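You operate a simulated robot arm through the tools that you are given. There is no shell and no other tool. Be economical: measure what you need, move in short steps, check, and stop when the job is done.

You run a simulated robot arm. Do the job below in one go: nothing can be reset, and whatever is moved stays where it is left.

TASK
Try both plug gauges in the white-tied ring, then sort it into its tray.
Fine: only the go gauge enters: pass; neither: hold; both: scrap. Each gauge back in its cup. Set down upright: green go gauge, red no-go gauge.

Only the result counts: the job must be done as asked and must still hold three seconds after the hand-in. Knocking over, shifting, dropping, spilling or breaking anything else fails it.

THE ROBOT
A 6-joint arm with a two-finger parallel gripper on a trunk, on a base that drives. Base frame: it is fixed to the floor where the robot stands at the start and does not move with it; the origin is under the middle of the robot, x ahead of it, y to its left, z up; the surface under the hand at the start is at about z = 880. Units: mm, degrees, N and s.
With the tool pointing down near the work surface it reaches from about 160 to 740 mm from the robot's upright axis, wherever it stands. Its first joint turns from -166.0 to 166.0 degrees. Places, roughly: go gauge cup [400, 0, 900]; no go gauge cup [400, 100, 900]. Payload 3.91 kg.
Tool frame: the origin (TCP) lies between the finger pads and is the grasp point; the fingertips stand 30 mm ahead of it; z points along the fingers, y is the line along which they close. Largest opening 110 mm; finger width 20, thickness 10; the body of the gripper, 48 by 112 mm, starts 55 mm behind the TCP.
Orientation is told as [roll, pitch, yaw] about the base's x, y, z axes, in that order, counted from this pose: with the fingers straight down and closing along the base's y, the tool's x points along the base's -x, its y along +y and its z along -z.

THE INTERFACE
- The arm moves only by the tool servo_tool. Its argument "motion" is a list of rows, each a list of 7 numbers: the shift along the tool's x, y, z in cm, then the turn, a rotation vector about the tool's x, y, z in degrees, then the finger opening in cm, from 0 to 11. In form: [[tx, ty, tz, wx, wy, wz, hand], ...]. A call has 1 to 12 rows; each row is the pose to reach, as a shift and turn from the pose commanded when the call began, along the tool's axes at that moment. Each row takes 0.2 s and may step no farther than 50 mm and 8.6 degrees from the row before; otherwise, or with a gripper value out of range, the whole call is refused. Where a pose cannot be reached the arm comes as near as it can. A force on the tool above 40 N (or 10 N above the force at the start of the call, whichever is more), or a blocked arm, ends the call early, and 0.2 s more pass. Each finger travels about 45 mm/s and halts on what it meets, pressing with about 42 N; the grip force reading is that of the motor and also rises with nothing between the fingers. The clock runs only during rows and for 0.2 s after the last one: add rows that repeat a pose to give the fingers time. The reply holds the time, the measured pose of the TCP, the force on the tool along the base axes, the opening and the grip force, in the units named above and with some noise, with the torque about the TCP (base axes, N m) and any sound that the robot's microphone picked up.
- Cameras (640 x 400 px; columns grow to the right, rows downward): "scene" is now at [16.2, 118.4, 1562.1]; the picture's right is [-0.42, -0.91, 0.00], its down [-0.62, 0.29, -0.73] and it looks along [0.66, -0.31, -0.68] (base axes); focal length 271 px, centre (320, 200). "wrist" rides on the gripper at [71, 22, -107] in the tool frame; the picture's right is [-0.29, 0.96, 0.00], its down [-0.76, -0.23, -0.61] and it looks along [-0.58, -0.18, 0.79] (tool axes); focal length 243 px, centre (320, 200). There is no depth. A picture from a camera that has moved, and an enlarged one, comes with that camera's place and axes in the base frame and with its lens.
- get_image(camera): a new picture of that camera. It takes no simulated time.
- slide_trunk(by): slides the trunk up (or, below 0, down) by that many mm; the arm and the scene camera ride with it, the base frame stays. It gives what a move gives, with no picture.
- steer(legs): drives the robot by 1 to 6 legs, each [ahead, left, turn to the left] in mm, mm and degrees, along the robot's own axes; the way and the turn of a leg run together, so that a leg with both is an arc; at most 1500 mm and 180 degrees a leg. The arm and the cameras ride along, it lands a little off, and it stops where it bumps. It gives what a move gives.
- turn_head(pan, tilt): turns the head with the scene camera to pan (to the left, within 86 degrees either way) and tilt (down, from -29 to 69), counted from straight ahead of the robot. It gives what a move gives.
- close_up(camera, box): a new picture of the part [left, top, right, bottom] of that camera's present view, enlarged. It takes no simulated time.
- job_done(): hands the job in; it is judged then, once.

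Go step by step. Nothing tells you exact positions but the pictures and the camera data: compare them with the known pose of the tool, close in by small moves and look again before you grip or let go. The budget is 120 turns and 82 pictures, counting those below and the enlarged ones. Unless the task says otherwise, let go and move clear before handing in, and close with one line.

The tools are called after "Emit:" as name(argument=value, ...) on one line, values as JSON. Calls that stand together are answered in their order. servo_tool: Moves the arm, as the interface text tells. Its arguments: {"type":"object","properties":{"motion":{"type":"array","items":{"type":"array","items":{"type":"number"}}}},"required":["motion"]} The other tools are called the same way: slide_trunk (by) slides the trunk up or down; steer (legs) drives the base; turn_head (pan, tilt) turns the head that bears the scene camera; get_image (camera) takes a picture; close_up (camera, box) takes an enlarged picture of a part of a camera's view; job_done () hands the job in.

At the start:

```text
time_s: 0.0
tcp_pos: [388.5, 90.9, 1257.7]
tcp_rot: [0.2, 0.0, 0.0]
contact_force: [-0.2, -0.6, -0.3]
torque: [0.02, 0.04, 0.0]
finger_gap: 109.9
grip_force: 0.0
trunk travel left (down, up): [-525.0, 65.0]
robot x, y, heading: [2.0, 0.4, 0.0]
head pan, tilt: [-25.0, 43.1]
```

scene: 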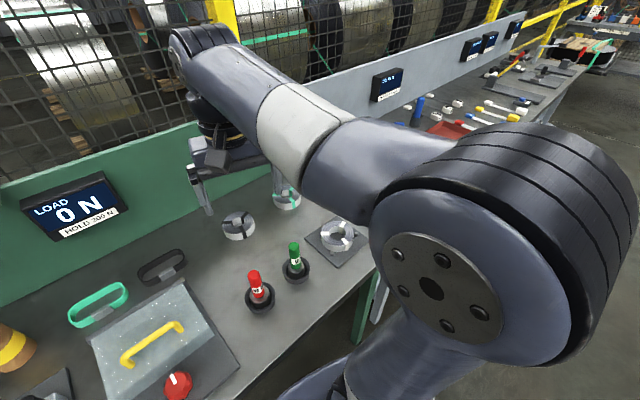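
wrist: 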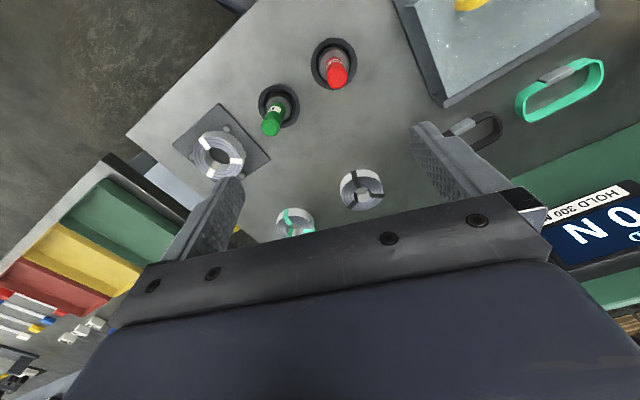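

The white-tied ring seems to sit on a dark pad at roughly (483, -168), with the two gauges in their cups and the green/yellow/red trays on the bench to the right. I'll take enlarged views before moving anything.

Emit:
close_up(camera="wrist", box=[160, 20, 400, 240])

Emit:
close_up(camera="wrist", box=[0, 150, 260, 380])

Emit:
close_up(camera="scene", box=[200, 180, 380, 330])

```text
1.82 times, centred on (280, 130) of wrist
camera zoom: at [315.9, 112.6, 1363.3], right [0.29, 0.96, 0.0], down [0.76, -0.23, 0.61], along [0.58, -0.18, -0.79], focal length 441 px, centre (393, 327)
```

zoom: 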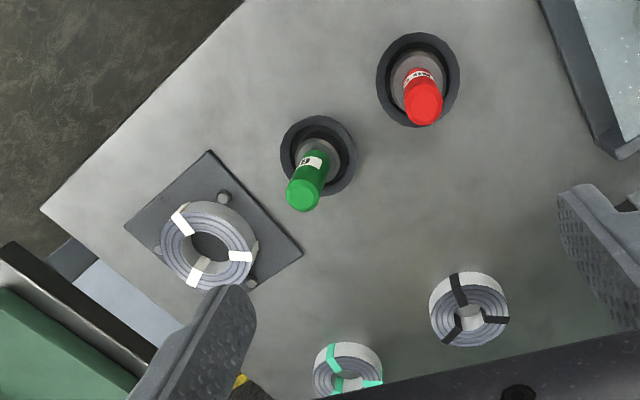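

```text
1.74 times, centred on (130, 265) of wrist
camera zoom: at [315.9, 112.6, 1363.3], right [0.29, 0.96, 0.0], down [0.76, -0.23, 0.61], along [0.58, -0.18, -0.79], focal length 422 px, centre (650, 87)
```

zoom: 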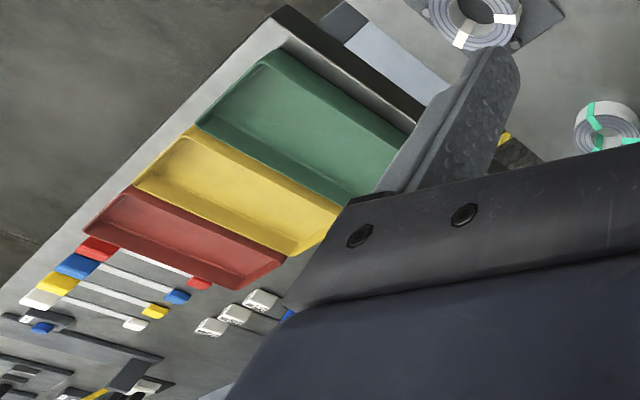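

```text
2.67 times, centred on (290, 255) of scene
camera zoom: at [16.2, 118.4, 1562.1], right [-0.42, -0.91, 0.0], down [-0.62, 0.29, -0.73], along [0.66, -0.31, -0.68], focal length 722 px, centre (400, 53)
```

zoom: 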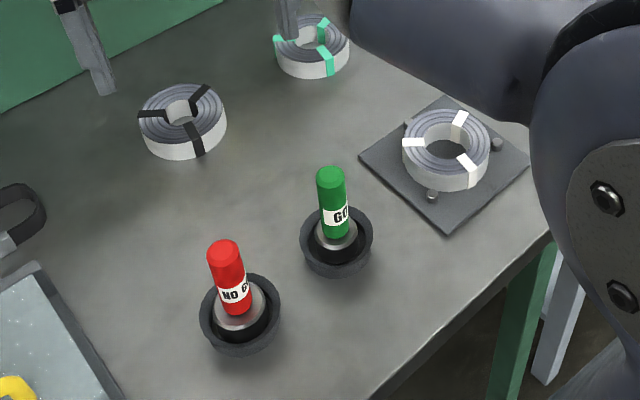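

Triangulating, the green gauge's top is near (426, -2, 1008) and the red one's near (384, 113, 1020). I'll go above the green gauge and look again.

Emit:
servo_tool(motion=[[-1, -2.3, 0, 0, 0, 0, 8], [-2, -4.6, 0, 0, 0, 0, 6], [-3, -7, 3, 0, 0, 0, 6], [-3.7, -9.3, 7, 0, 0, 0, 6], [-3.7, -9.3, 11, 0, 0, 0, 6], [-3.7, -9.3, 13.5, 0, 0, 0, 6], [-3.7, -9.3, 13.5, 0, 0, 0, 6]])

Emit:
get_image(camera="wrist")

Emit:
get_image(camera="scene")

```text
time_s: 1.6
tcp_pos: [424.8, -2.7, 1123.4]
tcp_rot: [0.0, 0.0, 0.1]
contact_force: [0.9, -1.1, 0.1]
torque: [0.01, -0.01, -0.02]
finger_gap: 60.1
grip_force: 0.0
trunk travel left (down, up): [-525.0, 65.0]
robot x, y, heading: [-2.5, -3.4, 0.1]
head pan, tilt: [-25.0, 43.1]
```

```text
76 pictures are left
camera wrist: at [353.7, 19.4, 1228.0], right [0.29, 0.96, 0.0], down [0.76, -0.23, 0.61], along [0.58, -0.18, -0.79], focal length 243 px, centre (320, 200)
```

wrist: 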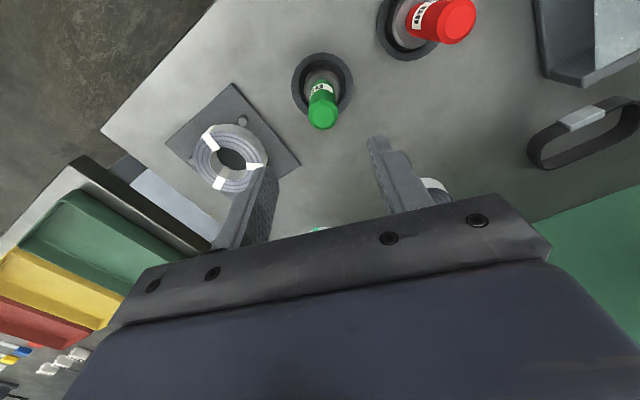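

```text
75 pictures are left
camera scene: at [16.3, 118.4, 1562.1], right [-0.42, -0.91, 0.0], down [-0.62, 0.29, -0.73], along [0.66, -0.31, -0.68], focal length 271 px, centre (320, 200)
```

scene: 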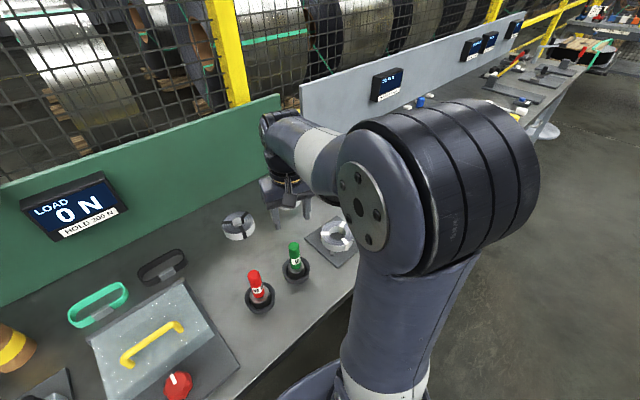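

The tool is centred over the green gauge, and it stands upright. I'll descend with the fingers open to about z = 978, check, then close.

Emit:
servo_tool(motion=[[0, 0, 4, 0, 0, 0, 6], [0, 0, 8, 0, 0, 0, 6], [0, 0, 11, 0, 0, 0, 6], [0, 0, 13, 0, 0, 0, 6], [0, 0, 14.2, 0, 0, 0, 6], [0, 0, 14.2, 0, 0, 0, 6]])

Emit:
get_image(camera="wrist")

Emit:
close_up(camera="scene", box=[230, 190, 390, 310])

```text
time_s: 3.0
tcp_pos: [423.5, -2.4, 978.3]
tcp_rot: [0.0, 0.0, -0.1]
contact_force: [0.1, -1.2, -0.8]
torque: [0.0, -0.03, -0.03]
finger_gap: 60.3
grip_force: 0.0
trunk travel left (down, up): [-525.0, 65.0]
robot x, y, heading: [-3.6, 0.7, 0.1]
head pan, tilt: [-25.0, 43.1]
```

```text
74 pictures are left
camera wrist: at [352.7, 19.0, 1084.5], right [0.29, 0.96, 0.0], down [0.76, -0.23, 0.61], along [0.58, -0.18, -0.79], focal length 243 px, centre (320, 200)
```

wrist: 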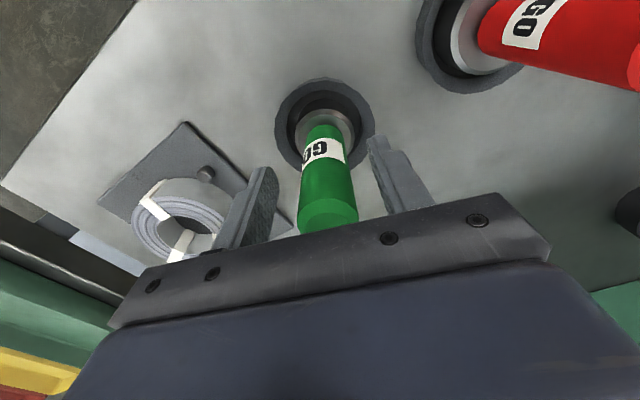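

```text
3.33 times, centred on (310, 250) of scene
camera zoom: at [16.3, 118.4, 1562.1], right [-0.42, -0.91, 0.0], down [-0.62, 0.29, -0.73], along [0.66, -0.31, -0.68], focal length 902 px, centre (353, 33)
```

zoom: 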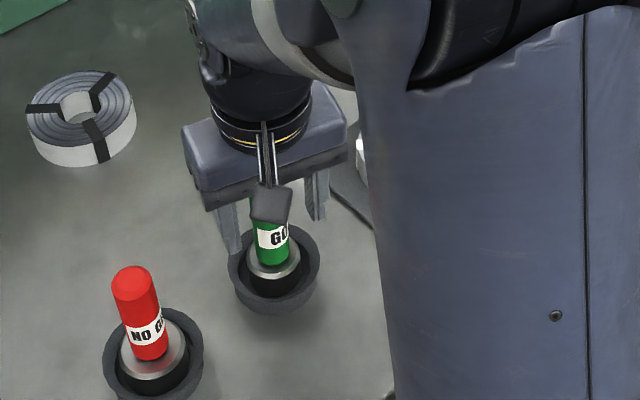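

The handle is centred between the fingers, spanning about z = 905 to 1003. I'll close the fingers and lift slightly.

Emit:
servo_tool(motion=[[0, 0, 0, 0, 0, 0, 4], [0, 0, 0, 0, 0, 0, 2], [0, 0, 0, 0, 0, 0, 1], [0, 0, 0, 0, 0, 0, 1], [0, 0, 0, 0, 0, 0, 1]])

```text
time_s: 4.2
tcp_pos: [423.5, -3.5, 979.5]
tcp_rot: [0.0, 0.0, 0.0]
contact_force: [0.4, 3.0, 1.4]
torque: [0.33, -0.1, 0.05]
finger_gap: 27.6
grip_force: 42.3
trunk travel left (down, up): [-525.0, 65.0]
robot x, y, heading: [3.3, -0.8, -0.0]
head pan, tilt: [-25.0, 43.1]
```

Gripped at a 27.6 mm gap with the seat pose at TCP (423.5, -3, 979). Lifting straight up.

Emit:
servo_tool(motion=[[0, 0, -2, 0, 0, 0, 1], [0, 0, -4, 0, 0, 0, 1], [0, 0, -7, 0, 0, 0, 1], [0, 0, -10, 0, 0, 0, 1], [0, 0, -13, 0, 0, 0, 1], [0, 0, -13, 0, 0, 0, 1]])

Emit:
get_image(camera="wrist")

Emit:
get_image(camera="scene")

```text
time_s: 5.6
tcp_pos: [424.3, -3.4, 1109.3]
tcp_rot: [0.0, 0.1, 0.1]
contact_force: [0.0, 0.4, -4.3]
torque: [0.02, -0.01, -0.02]
finger_gap: 27.7
grip_force: 41.7
trunk travel left (down, up): [-525.0, 65.0]
robot x, y, heading: [-2.8, 2.1, 0.1]
head pan, tilt: [-25.0, 43.1]
```

```text
72 pictures are left
camera wrist: at [353.1, 19.6, 1216.0], right [0.29, 0.96, 0.0], down [0.76, -0.23, 0.61], along [0.58, -0.18, -0.79], focal length 243 px, centre (320, 200)
```

wrist: 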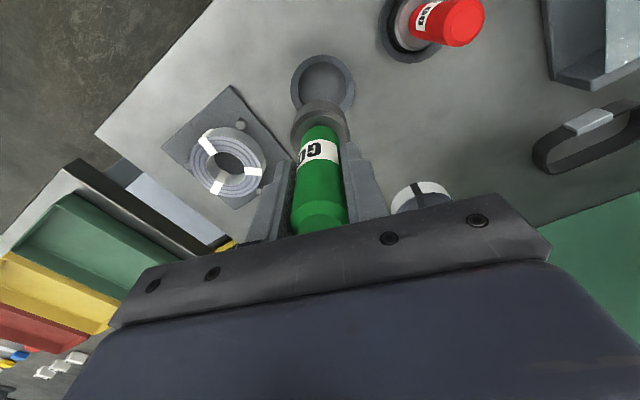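

```text
71 pictures are left
camera scene: at [16.4, 118.4, 1562.0], right [-0.42, -0.91, 0.0], down [-0.62, 0.29, -0.73], along [0.66, -0.31, -0.68], focal length 271 px, centre (320, 200)
```

scene: 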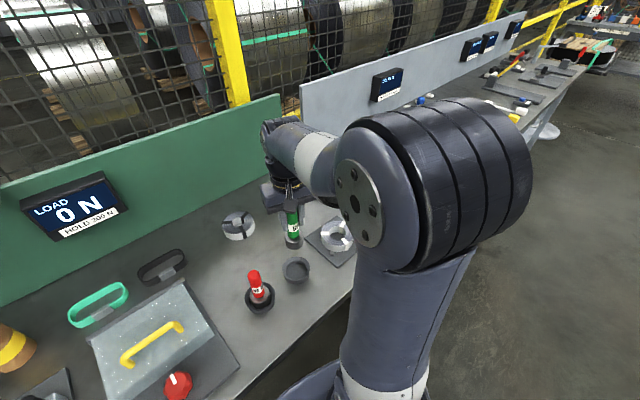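

Gauge is lifted cleanly. Now I need the ring hole's position precisely.

Emit:
close_up(camera="wrist", box=[150, 70, 310, 220])

Emit:
close_up(camera="scene", box=[260, 200, 370, 290])

```text
2.67 times, centred on (230, 145) of wrist
camera zoom: at [353.1, 19.6, 1216.0], right [0.29, 0.96, 0.0], down [0.76, -0.23, 0.61], along [0.58, -0.18, -0.79], focal length 647 px, centre (560, 347)
```

zoom: 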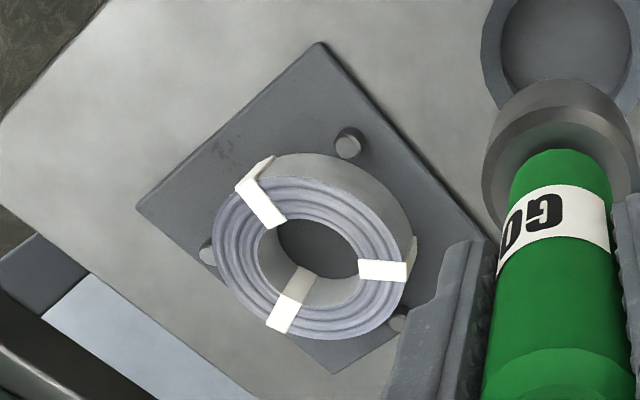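

```text
4.44 times, centred on (315, 245) of scene
camera zoom: at [16.4, 118.4, 1562.0], right [-0.42, -0.91, 0.0], down [-0.62, 0.29, -0.73], along [0.66, -0.31, -0.68], focal length 1203 px, centre (342, 0)
```

zoom: 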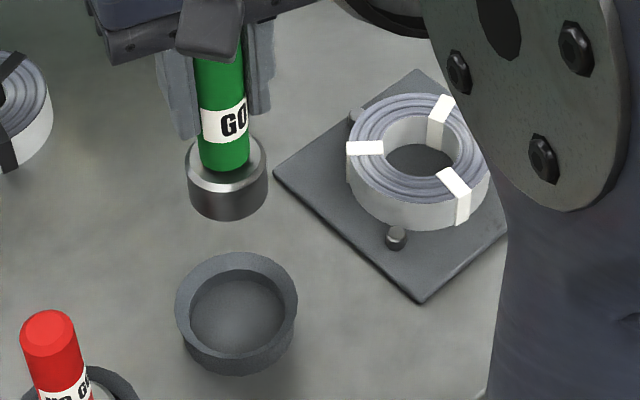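

The ring's top face centre triangulates to about (474.5, -154, 925), hole ~54 mm, and the plug's bottom is about 81 mm below the TCP. I'll move above it and check the alignment.

Emit:
servo_tool(motion=[[-1.2, -3.8, 0, 0, 0, 0, 1], [-2.5, -7.6, 0, 0, 0, 0, 1], [-3.8, -11.4, 0, 0, 0, 0, 1], [-5.0, -15.1, 0, 0, 0, 0, 1], [-5.0, -15.1, 2.5, 0, 0, 0, 1], [-5.0, -15.1, 5, 0, 0, 0, 1], [-5.0, -15.1, 5, 0, 0, 0, 1]])

Emit:
close_up(camera="wrist", box=[230, 50, 410, 170])

Emit:
close_up(camera="scene", box=[260, 180, 400, 290])

```text
time_s: 7.2
tcp_pos: [474.7, -153.2, 1058.4]
tcp_rot: [0.0, 0.0, 0.1]
contact_force: [0.7, 0.0, -5.3]
torque: [-0.01, 0.01, -0.03]
finger_gap: 27.6
grip_force: 42.1
trunk travel left (down, up): [-525.0, 65.0]
robot x, y, heading: [-0.5, -2.8, 0.1]
head pan, tilt: [-25.0, 43.1]
```

```text
3.33 times, centred on (320, 110) of wrist
camera zoom: at [403.1, -131.0, 1165.2], right [0.29, 0.96, 0.0], down [0.76, -0.23, 0.61], along [0.58, -0.18, -0.79], focal length 809 px, centre (320, 500)
```

zoom: 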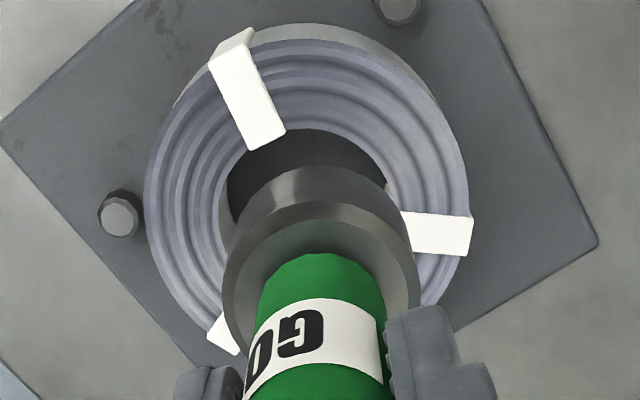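

```text
3.64 times, centred on (330, 235) of scene
camera zoom: at [16.8, 118.2, 1562.1], right [-0.42, -0.91, 0.0], down [-0.62, 0.29, -0.73], along [0.66, -0.31, -0.68], focal length 984 px, centre (284, 73)
```

zoom: 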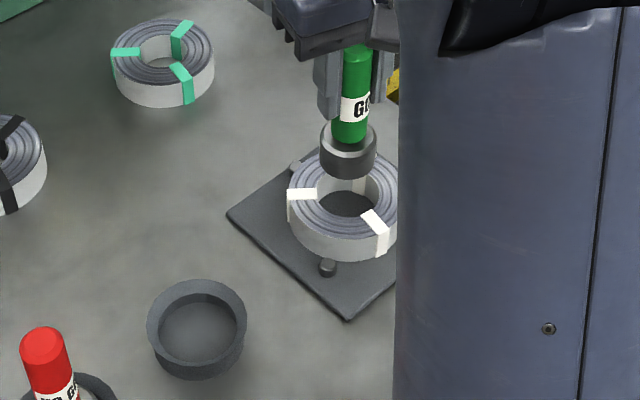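

The plug looks nearly over the hole but maybe 3 mm off along y. I'll zoom in tighter to measure it.

Emit:
close_up(camera="wrist", box=[270, 50, 370, 113])

Emit:
close_up(camera="scene", box=[325, 185, 375, 255])

```text
6.35 times, centred on (320, 82) of wrist
camera zoom: at [403.1, -131.0, 1165.2], right [0.29, 0.96, 0.0], down [0.76, -0.23, 0.61], along [0.58, -0.18, -0.79], focal length 1540 px, centre (320, 952)
```

zoom: 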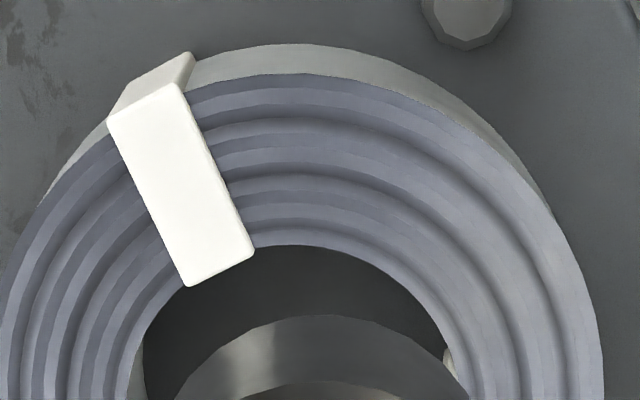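

```text
5.71 times, centred on (350, 220) of scene
camera zoom: at [16.8, 118.2, 1562.1], right [-0.42, -0.91, 0.0], down [-0.62, 0.29, -0.73], along [0.66, -0.31, -0.68], focal length 1546 px, centre (149, 86)
```

zoom: 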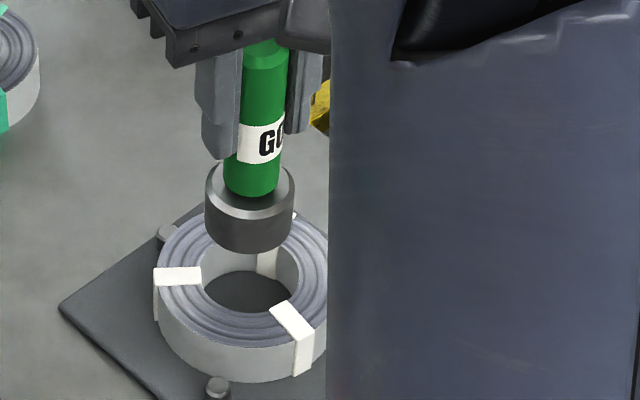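

Comparing plug and hole in the same picture, the hole centre is about 4–5 mm further in x and 3 mm further in -y. I'll correct that and lower to just above the ring before checking again.

Emit:
servo_tool(motion=[[-0.45, -0.32, 0, 0, 0, 0, 1], [-0.45, -0.32, 1.5, 0, 0, 0, 1], [-0.45, -0.32, 3.2, 0, 0, 0, 1], [-0.45, -0.32, 3.2, 0, 0, 0, 1]])

Emit:
close_up(camera="wrist", box=[250, 40, 390, 140])

Emit:
close_up(camera="scene", box=[325, 200, 375, 260])

```text
time_s: 8.2
tcp_pos: [478.7, -157.8, 1027.4]
tcp_rot: [0.0, 0.1, 0.1]
contact_force: [0.1, -0.6, -4.8]
torque: [-0.04, 0.0, -0.04]
finger_gap: 27.7
grip_force: 42.1
trunk travel left (down, up): [-525.0, 65.0]
robot x, y, heading: [-2.3, 1.3, 0.0]
head pan, tilt: [-25.0, 43.1]
```

```text
4.00 times, centred on (320, 90) of wrist
camera zoom: at [407.7, -135.3, 1134.2], right [0.29, 0.96, 0.0], down [0.76, -0.23, 0.61], along [0.58, -0.18, -0.79], focal length 970 px, centre (320, 640)
```

zoom: 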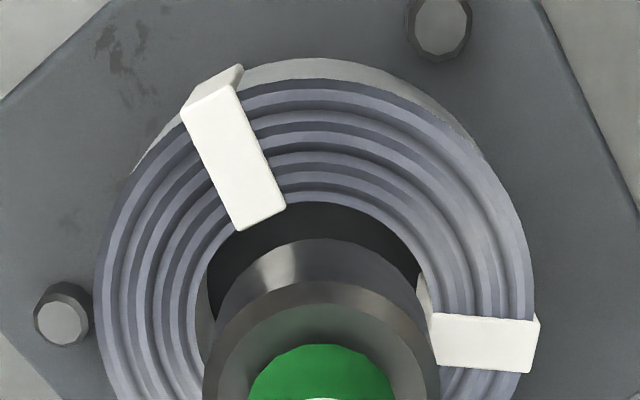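

```text
6.67 times, centred on (350, 230) of scene
camera zoom: at [16.7, 118.2, 1562.1], right [-0.42, -0.91, 0.0], down [-0.62, 0.29, -0.73], along [0.66, -0.31, -0.68], focal length 1804 px, centre (120, 0)
```

zoom: 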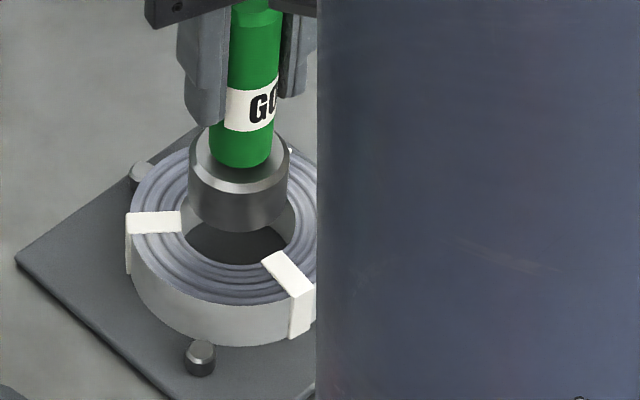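

Now aligned to about 1 mm. I'll correct that and insert gently, watching the force.

Emit:
servo_tool(motion=[[-0.04, -0.12, 0, 0, 0, 0, 1], [-0.04, -0.12, 0.5, 0, 0, 0, 1], [-0.04, -0.12, 1.0, 0, 0, 0, 1], [-0.04, -0.12, 1.4, 0, 0, 0, 1], [-0.04, -0.12, 1.8, 0, 0, 0, 1], [-0.04, -0.12, 2.2, 0, 0, 0, 1], [-0.04, -0.12, 2.6, 0, 0, 0, 1], [-0.04, -0.12, 3.0, 0, 0, 0, 1], [-0.04, -0.12, 3.0, 0, 0, 0, 1]])

Emit:
close_up(camera="wrist", box=[250, 40, 390, 140])

Emit:
close_up(camera="scene", box=[325, 200, 375, 260])

```text
time_s: 10.2
tcp_pos: [478.7, -157.8, 999.0]
tcp_rot: [0.0, 0.0, 0.1]
contact_force: [0.5, -0.1, -4.6]
torque: [-0.02, -0.01, 0.01]
finger_gap: 27.7
grip_force: 42.0
trunk travel left (down, up): [-525.0, 65.0]
robot x, y, heading: [0.6, -0.4, -0.3]
head pan, tilt: [-25.0, 43.1]
```

```text
4.00 times, centred on (320, 90) of wrist
camera zoom: at [407.4, -136.0, 1104.3], right [0.29, 0.96, 0.0], down [0.76, -0.23, 0.61], along [0.58, -0.18, -0.79], focal length 970 px, centre (320, 640)
```

zoom: 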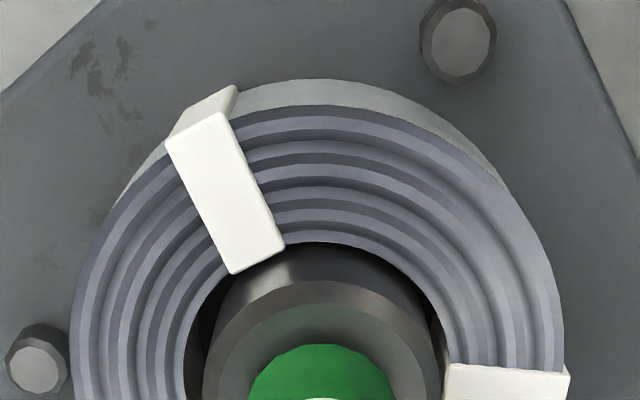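

```text
6.67 times, centred on (350, 230) of scene
camera zoom: at [16.6, 118.3, 1562.1], right [-0.42, -0.91, 0.0], down [-0.62, 0.29, -0.73], along [0.66, -0.31, -0.68], focal length 1804 px, centre (120, 0)
```

zoom: 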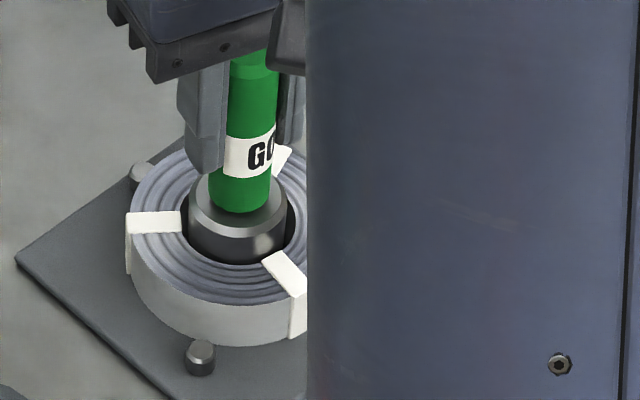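

The go plug is passing into the hole without contact force. I'll go about 14 mm deeper to confirm a real entry.

Emit:
servo_tool(motion=[[0, 0, 0.3, 0, 0, 0, 1], [0, 0, 0.6, 0, 0, 0, 1], [0, 0, 0.9, 0, 0, 0, 1], [0, 0, 1.2, 0, 0, 0, 1], [0, 0, 1.4, 0, 0, 0, 1], [0, 0, 1.4, 0, 0, 0, 1]])

Emit:
close_up(camera="scene", box=[325, 200, 375, 260])

Emit:
close_up(camera="wrist", box=[250, 60, 390, 160])

```text
time_s: 11.6
tcp_pos: [479.2, -158.2, 983.7]
tcp_rot: [0.0, 0.0, 0.0]
contact_force: [0.0, 0.8, -4.8]
torque: [-0.01, -0.03, 0.02]
finger_gap: 27.7
grip_force: 42.2
trunk travel left (down, up): [-525.0, 65.0]
robot x, y, heading: [2.5, -0.7, -0.0]
head pan, tilt: [-25.0, 43.1]
```

```text
6.67 times, centred on (350, 230) of scene
camera zoom: at [16.6, 118.3, 1562.1], right [-0.42, -0.91, 0.0], down [-0.62, 0.29, -0.73], along [0.66, -0.31, -0.68], focal length 1804 px, centre (120, 0)
```

zoom: 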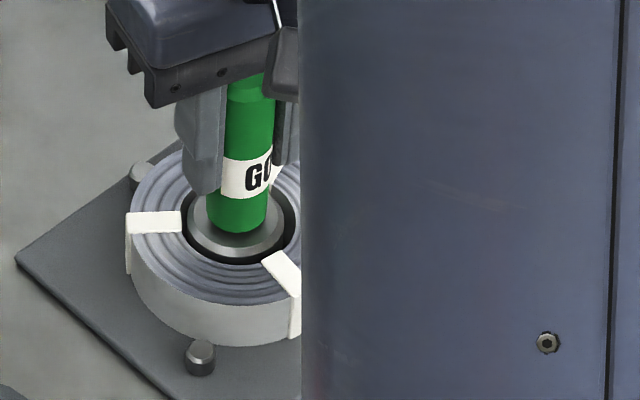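

```text
4.00 times, centred on (320, 110) of wrist
camera zoom: at [408.0, -135.8, 1089.8], right [0.29, 0.96, 0.0], down [0.76, -0.23, 0.61], along [0.58, -0.18, -0.79], focal length 970 px, centre (320, 560)
```

zoom: 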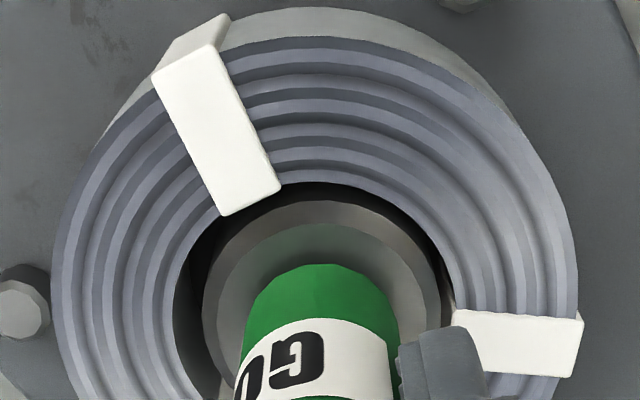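

The go gauge enters fully (plug below the ring's top, no contact). The hole centre is about 2 mm further in -y than the present pose. I'll raise it and carry it back above its cup.

Emit:
servo_tool(motion=[[0, 0, -2, 0, 0, 0, 1], [0, 0, -5, 0, 0, 0, 1], [0, 0, -9, 0, 0, 0, 1], [0, 0, -12.6, 0, 0, 0, 1], [1.3, 3.9, -12.6, 0, 0, 0, 1], [2.7, 7.8, -12.6, 0, 0, 0, 1], [4.1, 11.7, -12.6, 0, 0, 0, 1], [5.49, 15.54, -12.6, 0, 0, 0, 1], [5.49, 15.54, -10, 0, 0, 0, 1], [5.49, 15.54, -7, 0, 0, 0, 1], [5.49, 15.54, -4, 0, 0, 0, 1], [5.49, 15.54, -4, 0, 0, 0, 1]])

Emit:
close_up(camera="wrist", box=[250, 40, 390, 140])

Emit:
close_up(camera="scene", box=[220, 200, 380, 320])

```text
time_s: 14.2
tcp_pos: [424.8, -1.6, 1024.7]
tcp_rot: [0.0, 0.0, 0.0]
contact_force: [-0.7, 0.1, -4.2]
torque: [-0.02, 0.01, 0.03]
finger_gap: 27.7
grip_force: 41.7
trunk travel left (down, up): [-525.0, 65.0]
robot x, y, heading: [3.3, 1.1, -0.0]
head pan, tilt: [-25.0, 43.1]
```

```text
4.00 times, centred on (320, 90) of wrist
camera zoom: at [353.2, 20.5, 1130.3], right [0.29, 0.96, 0.0], down [0.76, -0.23, 0.61], along [0.58, -0.18, -0.79], focal length 970 px, centre (320, 640)
```

zoom: 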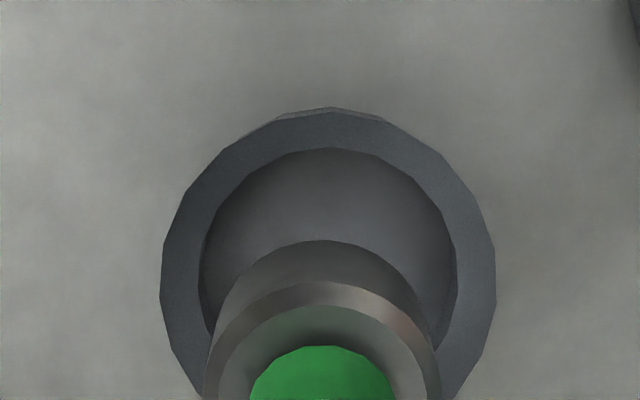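

```text
3.33 times, centred on (300, 260) of scene
camera zoom: at [16.7, 118.4, 1562.1], right [-0.42, -0.91, 0.0], down [-0.62, 0.29, -0.73], along [0.66, -0.31, -0.68], focal length 902 px, centre (387, 0)
```

zoom: 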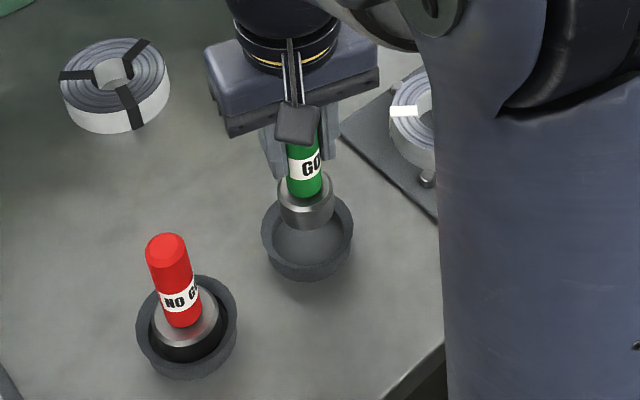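

The plug is within the cup's clearance, about 1–2 mm off centre. I'll correct y by 1 mm and lower into the cup.

Emit:
servo_tool(motion=[[0, 0.12, 1, 0, 0, 0, 1], [0, 0.12, 2, 0, 0, 0, 1], [0, 0.12, 3, 0, 0, 0, 1], [0, 0.12, 3.6, 0, 0, 0, 1], [0, 0.12, 4.0, 0, 0, 0, 1], [0, 0.12, 4.3, 0, 0, 0, 1], [0, 0.12, 4.3, 0, 0, 0, 1]])

Emit:
close_up(camera="scene", box=[260, 220, 340, 290])

```text
time_s: 15.8
tcp_pos: [424.2, -1.1, 981.0]
tcp_rot: [0.1, 0.0, 0.0]
contact_force: [0.0, 0.1, -4.6]
torque: [0.0, 0.01, 0.0]
finger_gap: 27.4
grip_force: 42.5
trunk travel left (down, up): [-525.0, 65.0]
robot x, y, heading: [0.5, -4.3, -0.0]
head pan, tilt: [-25.0, 43.1]
```

```text
5.71 times, centred on (300, 255) of scene
camera zoom: at [16.6, 118.4, 1562.0], right [-0.42, -0.91, 0.0], down [-0.62, 0.29, -0.73], along [0.66, -0.31, -0.68], focal length 1546 px, centre (434, -114)
```

zoom: 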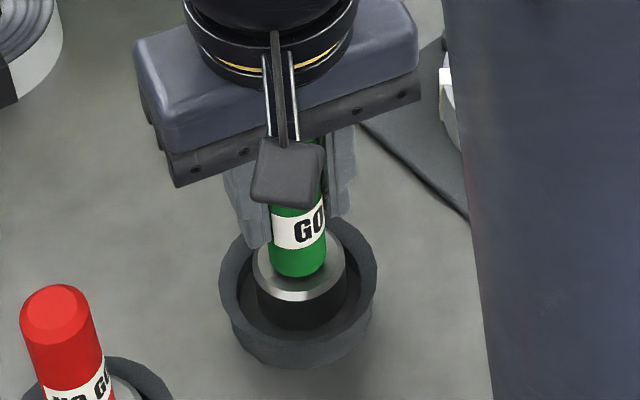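

The weight still hangs on the tool, so it isn't seated yet. I'll lower another 2 mm.

Emit:
servo_tool(motion=[[0, 0, 0.1, 0, 0, 0, 1], [0, 0, 0.15, 0, 0, 0, 1], [0, 0, 0.2, 0, 0, 0, 1], [0, 0, 0.2, 0, 0, 0, 1]])

```text
time_s: 16.8
tcp_pos: [424.8, -1.9, 979.0]
tcp_rot: [0.0, 0.0, 0.0]
contact_force: [0.0, -0.8, -3.7]
torque: [-0.01, 0.01, 0.0]
finger_gap: 27.7
grip_force: 41.7
trunk travel left (down, up): [-525.0, 65.0]
robot x, y, heading: [0.7, 2.1, -0.1]
head pan, tilt: [-25.0, 43.1]
```

Emit:
servo_tool(motion=[[0, 0, 0.05, 0, 0, 0, 1], [0, 0, 0.1, 0, 0, 0, 1], [0, 0, 0.1, 0, 0, 0, 1]])

```text
time_s: 17.6
tcp_pos: [423.8, -0.9, 978.4]
tcp_rot: [-0.1, -0.1, 0.0]
contact_force: [-0.2, -0.5, 0.6]
torque: [-0.07, -0.07, -0.01]
finger_gap: 27.7
grip_force: 41.9
trunk travel left (down, up): [-525.0, 65.0]
robot x, y, heading: [1.0, -3.7, 0.0]
head pan, tilt: [-25.0, 43.1]
```

The load has come off the tool, so the gauge is seated. I'll open and rise.

Emit:
servo_tool(motion=[[0, 0, 0, 0, 0, 0, 3.5], [0, 0, 0, 0, 0, 0, 5], [0, 0, 0, 0, 0, 0, 6], [0, 0, 0, 0, 0, 0, 6], [0, 0, -3, 0, 0, 0, 6], [0, 0, -7, 0, 0, 0, 6], [0, 0, -11, 0, 0, 0, 6], [0, 0, -14, 0, 0, 0, 6], [1.4, 4, -14, 0, 0, 0, 6], [2.8, 8, -14, 0, 0, 0, 6], [4.0, 11.5, -14, 0, 0, 0, 6], [4.0, 11.5, -14, 0, 0, 0, 6]])

Emit:
get_image(camera="wrist")

Emit:
close_up(camera="scene", box=[220, 200, 380, 320])

```text
time_s: 20.2
tcp_pos: [384.6, 114.8, 1117.8]
tcp_rot: [0.0, -0.1, -0.1]
contact_force: [0.8, 0.4, -0.7]
torque: [0.0, -0.03, 0.0]
finger_gap: 59.9
grip_force: 0.0
trunk travel left (down, up): [-525.0, 65.0]
robot x, y, heading: [3.3, -0.6, 0.0]
head pan, tilt: [-25.0, 43.1]
```

```text
55 pictures are left
camera wrist: at [314.2, 136.3, 1224.1], right [0.29, 0.96, 0.0], down [0.76, -0.23, 0.61], along [0.58, -0.18, -0.79], focal length 243 px, centre (320, 200)
```

wrist: 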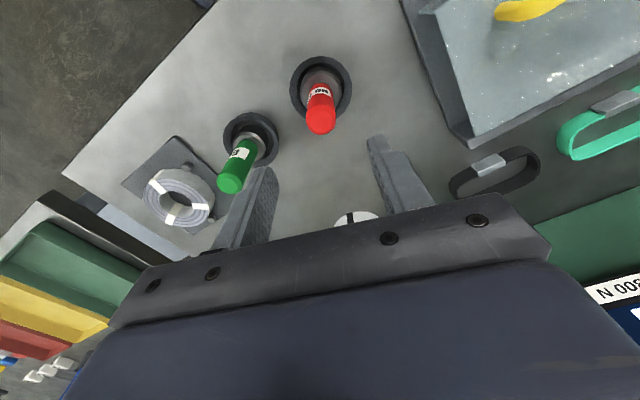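

```text
3.33 times, centred on (300, 260) of scene
camera zoom: at [16.2, 118.6, 1562.0], right [-0.42, -0.91, 0.0], down [-0.62, 0.29, -0.73], along [0.66, -0.31, -0.68], focal length 902 px, centre (387, 0)
```

zoom: 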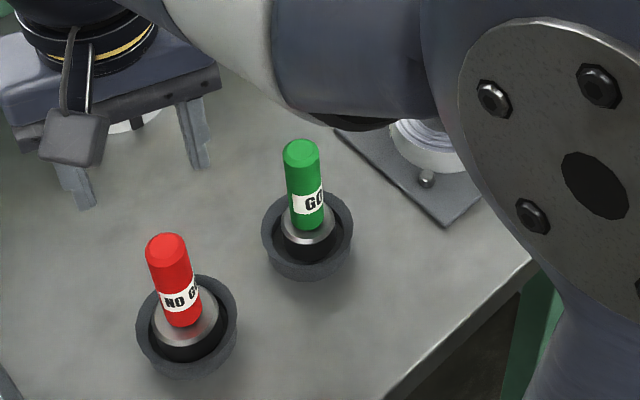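

Green stands upright in its cup. The tool is centred over the red gauge, so I'll descend around it and check.

Emit:
servo_tool(motion=[[0, 0, 4, 0, 0, 0, 6], [0, 0, 8, 0, 0, 0, 6], [0, 0, 11, 0, 0, 0, 6], [0, 0, 13, 0, 0, 0, 6], [0, 0, 13.9, 0, 0, 0, 6], [0, 0, 13.9, 0, 0, 0, 6]])

Emit:
get_image(camera="wrist")

```text
time_s: 21.6
tcp_pos: [385.5, 113.9, 978.1]
tcp_rot: [0.1, 0.0, 0.0]
contact_force: [0.1, 0.6, 0.0]
torque: [-0.01, -0.01, 0.01]
finger_gap: 59.9
grip_force: 0.2
trunk travel left (down, up): [-525.0, 65.0]
robot x, y, heading: [-0.3, 0.2, 0.1]
head pan, tilt: [-25.0, 43.1]
```

```text
53 pictures are left
camera wrist: at [313.4, 135.5, 1084.4], right [0.29, 0.96, 0.0], down [0.76, -0.23, 0.61], along [0.58, -0.18, -0.79], focal length 243 px, centre (320, 200)
```

wrist: 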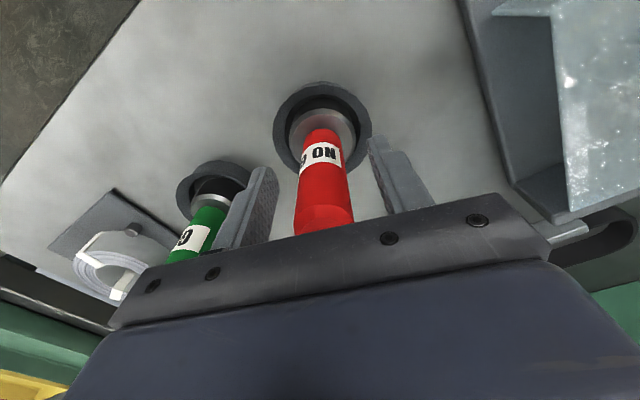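

Red handle is centred between the fingers, with the green gauge clear. Closing and lifting.

Emit:
servo_tool(motion=[[0, 0, 0, 0, 0, 0, 4], [0, 0, 0, 0, 0, 0, 2], [0, 0, 0, 0, 0, 0, 1], [0, 0, 0, 0, 0, 0, 1], [0, 0, 0, 0, 0, 0, 1]])

Emit:
servo_tool(motion=[[0, 0, -2, 0, 0, 0, 1], [0, 0, -4, 0, 0, 0, 1], [0, 0, -7, 0, 0, 0, 1], [0, 0, -10, 0, 0, 0, 1], [0, 0, -13, 0, 0, 0, 1], [0, 0, -15, 0, 0, 0, 1], [0, 0, -15, 0, 0, 0, 1]])

Emit:
close_up(camera="wrist", box=[230, 50, 410, 170])

```text
time_s: 22.8
tcp_pos: [383.6, 112.9, 978.0]
tcp_rot: [0.0, -0.1, 0.1]
contact_force: [0.3, 3.3, 1.4]
torque: [0.25, -0.11, 0.07]
finger_gap: 27.1
grip_force: 42.3
trunk travel left (down, up): [-525.0, 65.0]
robot x, y, heading: [0.9, -1.0, -0.0]
head pan, tilt: [-25.0, 43.1]
```

```text
time_s: 24.4
tcp_pos: [382.4, 112.9, 1129.9]
tcp_rot: [0.0, 0.0, 0.1]
contact_force: [-0.4, -0.4, -4.1]
torque: [0.01, 0.01, 0.0]
finger_gap: 27.9
grip_force: 41.9
trunk travel left (down, up): [-525.0, 65.0]
robot x, y, heading: [-1.5, -0.1, -0.0]
head pan, tilt: [-25.0, 43.1]
```

```text
3.33 times, centred on (320, 110) of wrist
camera zoom: at [312.3, 135.9, 1236.6], right [0.29, 0.96, 0.0], down [0.76, -0.23, 0.61], along [0.58, -0.18, -0.79], focal length 809 px, centre (320, 500)
```

zoom: 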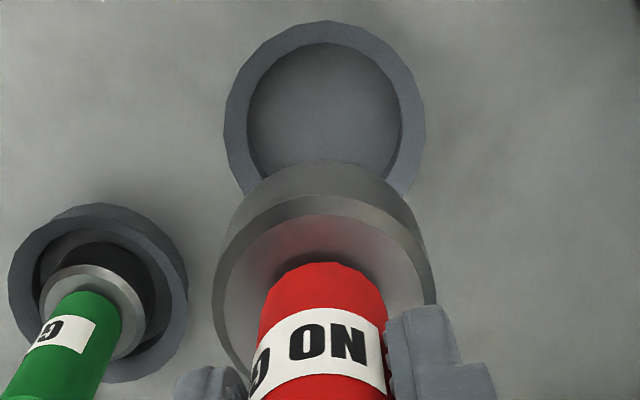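

The no-go plug is about 13 % wider than the go plug, near the hole's size, so centring matters. I'll carry it above the ring and re-measure.

Emit:
servo_tool(motion=[[-1.3, -3.9, 0, 0, 0, 0, 1], [-2.7, -7.8, 0, 0, 0, 0, 1], [-4.1, -11.7, 0, 0, 0, 0, 1], [-5.4, -15.6, 0, 0, 0, 0, 1], [-6.8, -19.5, 0, 0, 0, 0, 1], [-8.1, -23.4, 0, 0, 0, 0, 1], [-9.5, -27.3, 0, 0, 0, 0, 1], [-9.5, -27.3, 3, 0, 0, 0, 1], [-9.5, -27.3, 6, 0, 0, 0, 1], [-9.5, -27.3, 9.5, 0, 0, 0, 1], [-9.5, -27.3, 9.5, 0, 0, 0, 1]])

Emit:
close_up(camera="wrist", box=[250, 40, 390, 140])

Emit:
close_up(camera="scene", box=[325, 200, 375, 260])

```text
time_s: 26.8
tcp_pos: [479.1, -159.1, 1034.4]
tcp_rot: [0.0, 0.0, 0.0]
contact_force: [0.8, 0.1, -4.3]
torque: [0.04, 0.0, 0.03]
finger_gap: 27.6
grip_force: 42.0
trunk travel left (down, up): [-525.0, 65.0]
robot x, y, heading: [0.8, 1.8, -0.1]
head pan, tilt: [-25.0, 43.1]
```

```text
4.00 times, centred on (320, 90) of wrist
camera zoom: at [408.2, -136.9, 1140.1], right [0.29, 0.96, 0.0], down [0.76, -0.23, 0.61], along [0.58, -0.18, -0.79], focal length 970 px, centre (320, 640)
```

zoom: 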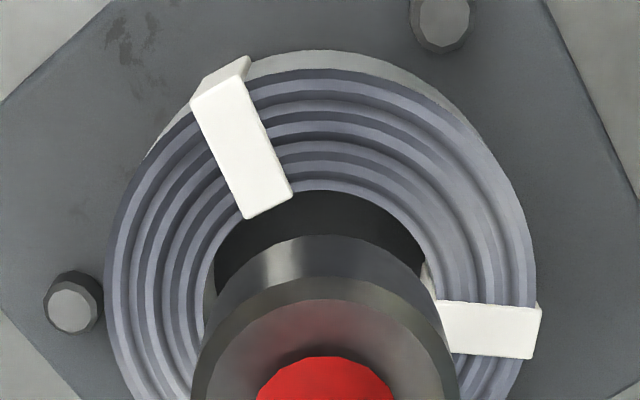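

```text
6.67 times, centred on (350, 230) of scene
camera zoom: at [16.8, 118.2, 1562.1], right [-0.42, -0.91, 0.0], down [-0.62, 0.29, -0.73], along [0.66, -0.31, -0.68], focal length 1804 px, centre (120, 0)
```

zoom: 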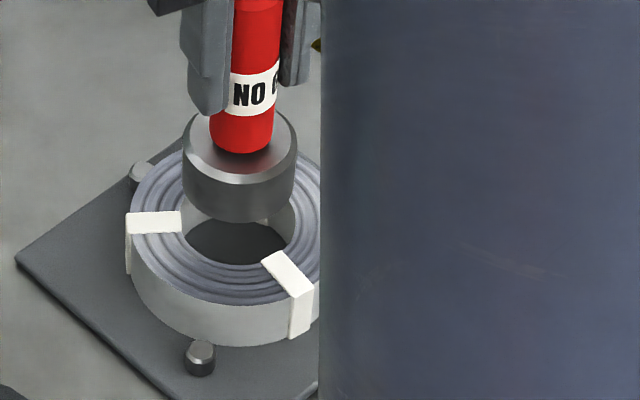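

Offset is now around 1 mm. I'll lower to a few millimetres above the ring where parallax is small and measure again.

Emit:
servo_tool(motion=[[0.03, -0.06, 0.6, 0, 0, 0, 1], [0.03, -0.06, 1.2, 0, 0, 0, 1], [0.03, -0.06, 1.8, 0, 0, 0, 1], [0.03, -0.06, 1.8, 0, 0, 0, 1]])

Emit:
close_up(camera="wrist", box=[270, 60, 370, 140])

Emit:
close_up(camera="scene", box=[330, 215, 370, 250])

```text
time_s: 27.8
tcp_pos: [479.6, -161.0, 1015.6]
tcp_rot: [0.0, -0.1, 0.0]
contact_force: [0.7, 0.5, -3.6]
torque: [0.01, 0.05, -0.01]
finger_gap: 27.5
grip_force: 42.0
trunk travel left (down, up): [-525.0, 65.0]
robot x, y, heading: [1.1, 3.9, 0.1]
head pan, tilt: [-25.0, 43.1]
```

```text
5.00 times, centred on (320, 100) of wrist
camera zoom: at [408.2, -137.8, 1122.3], right [0.29, 0.96, 0.0], down [0.76, -0.23, 0.61], along [0.58, -0.18, -0.79], focal length 1213 px, centre (320, 700)
```

zoom: 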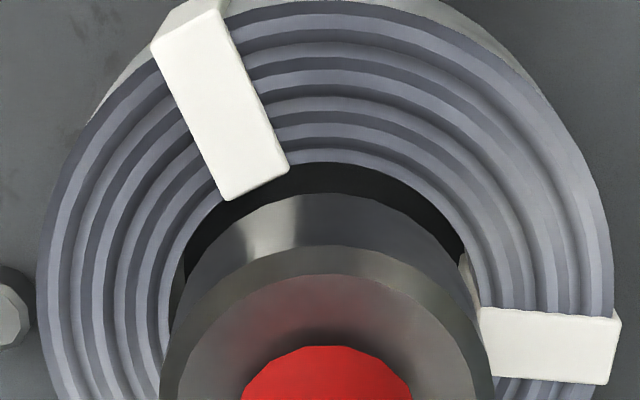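

```text
11.43 times, centred on (350, 232) of scene
camera zoom: at [16.6, 118.3, 1562.1], right [-0.42, -0.91, 0.0], down [-0.62, 0.29, -0.73], along [0.66, -0.31, -0.68], focal length 3092 px, centre (-23, -171)
```

zoom: 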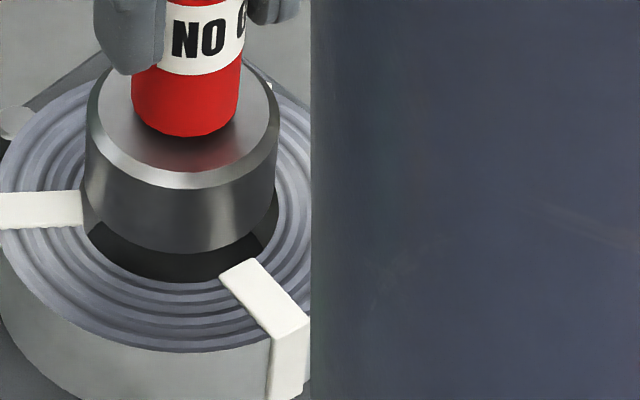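

Sideways is aligned. Along x both views suggest the plug is ~2 mm too far; I'll correct and look once more.

Emit:
servo_tool(motion=[[0.19, 0.04, 0, 0, 0, 0, 1], [0.19, 0.04, 0.4, 0, 0, 0, 1], [0.19, 0.04, 0.4, 0, 0, 0, 1]])

Emit:
close_up(camera="wrist", box=[270, 60, 370, 140])

Emit:
close_up(camera="scene", box=[330, 215, 370, 250])

```text
time_s: 28.6
tcp_pos: [477.1, -158.8, 1011.2]
tcp_rot: [0.0, -0.1, -0.1]
contact_force: [-0.7, -0.3, -3.7]
torque: [-0.01, 0.03, 0.0]
finger_gap: 27.8
grip_force: 42.1
trunk travel left (down, up): [-525.0, 65.0]
robot x, y, heading: [-2.5, 2.1, -0.1]
head pan, tilt: [-25.0, 43.1]
```

```text
5.00 times, centred on (320, 100) of wrist
camera zoom: at [405.9, -137.2, 1117.9], right [0.29, 0.96, 0.0], down [0.76, -0.23, 0.61], along [0.58, -0.18, -0.79], focal length 1213 px, centre (320, 700)
```

zoom: 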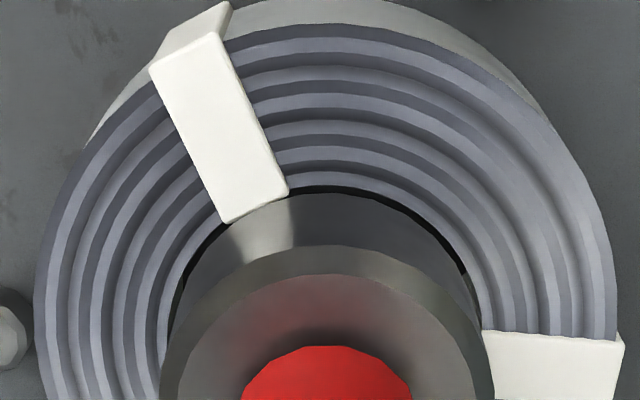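

```text
11.43 times, centred on (350, 232) of scene
camera zoom: at [16.6, 118.3, 1562.1], right [-0.42, -0.91, 0.0], down [-0.62, 0.29, -0.73], along [0.66, -0.31, -0.68], focal length 3092 px, centre (-23, -171)
```

zoom: 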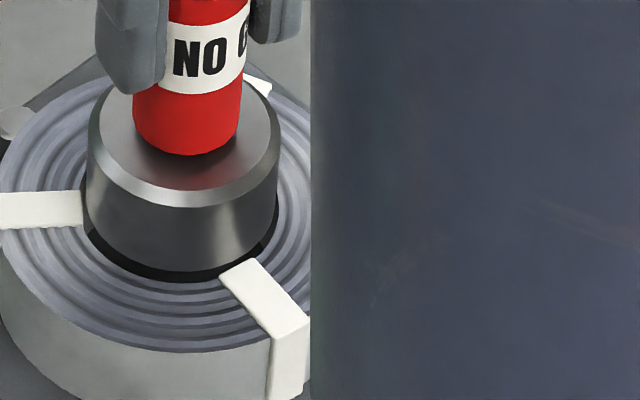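

Nearly concentric in both views. I'll lower slowly and read the contact.

Emit:
servo_tool(motion=[[0, 0, 0.15, 0, 0, 0, 1], [0, 0, 0.3, 0, 0, 0, 1], [0, 0, 0.45, 0, 0, 0, 1], [0, 0, 0.6, 0, 0, 0, 1], [0, 0, 0.7, 0, 0, 0, 1], [0, 0, 0.8, 0, 0, 0, 1]])

Emit:
close_up(camera="wrist", box=[270, 60, 370, 140])

Emit:
close_up(camera="scene", box=[330, 215, 370, 250])

```text
time_s: 30.0
tcp_pos: [476.4, -159.8, 1004.6]
tcp_rot: [0.0, -0.1, 0.0]
contact_force: [-0.2, 0.8, -4.1]
torque: [0.01, 0.02, -0.01]
finger_gap: 27.8
grip_force: 41.9
trunk travel left (down, up): [-525.0, 65.0]
robot x, y, heading: [-0.8, 0.1, -0.0]
head pan, tilt: [-25.0, 43.1]
```

```text
5.00 times, centred on (320, 100) of wrist
camera zoom: at [405.9, -138.0, 1109.8], right [0.29, 0.96, 0.0], down [0.76, -0.23, 0.61], along [0.58, -0.18, -0.79], focal length 1213 px, centre (320, 700)
```

zoom: 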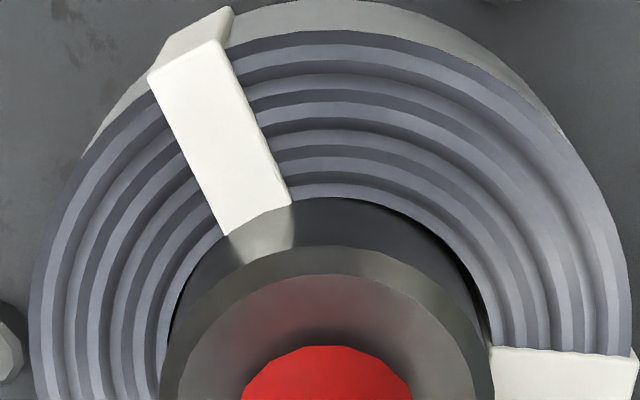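

```text
11.43 times, centred on (350, 232) of scene
camera zoom: at [16.7, 118.3, 1562.0], right [-0.42, -0.91, 0.0], down [-0.62, 0.29, -0.73], along [0.66, -0.31, -0.68], focal length 3092 px, centre (-23, -171)
```

zoom: 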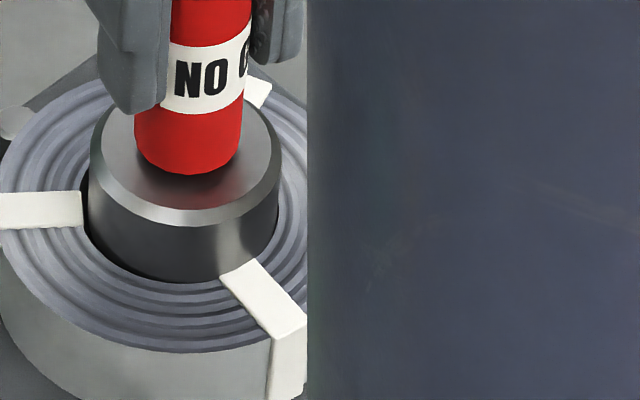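

No contact yet. Lowering another few millimetres.

Emit:
servo_tool(motion=[[-0.03, 0.03, 0.1, 0, 0, 0, 1], [-0.05, 0.05, 0.2, 0, 0, 0, 1], [-0.05, 0.05, 0.3, 0, 0, 0, 1], [-0.05, 0.05, 0.4, 0, 0, 0, 1], [-0.05, 0.05, 0.4, 0, 0, 0, 1]])

Emit:
close_up(camera="scene", box=[330, 215, 370, 250])

```text
time_s: 31.2
tcp_pos: [476.8, -159.2, 1000.5]
tcp_rot: [0.1, 0.0, 0.0]
contact_force: [0.1, -0.6, -4.6]
torque: [0.0, 0.02, 0.06]
finger_gap: 27.6
grip_force: 41.5
trunk travel left (down, up): [-525.0, 65.0]
robot x, y, heading: [0.2, -1.0, -0.1]
head pan, tilt: [-25.0, 43.1]
```

```text
11.43 times, centred on (350, 232) of scene
camera zoom: at [16.6, 118.3, 1562.1], right [-0.42, -0.91, 0.0], down [-0.62, 0.29, -0.73], along [0.66, -0.31, -0.68], focal length 3092 px, centre (-23, -171)
```

zoom: 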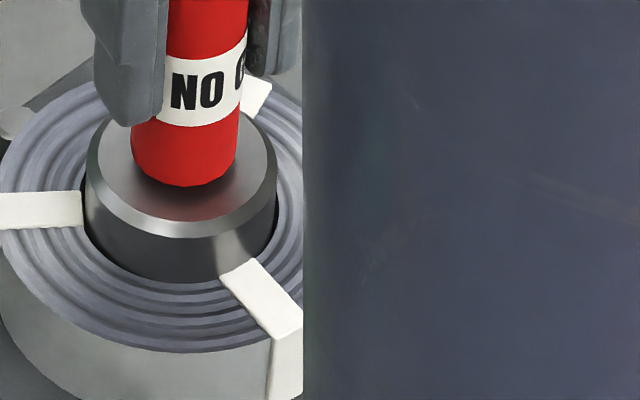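

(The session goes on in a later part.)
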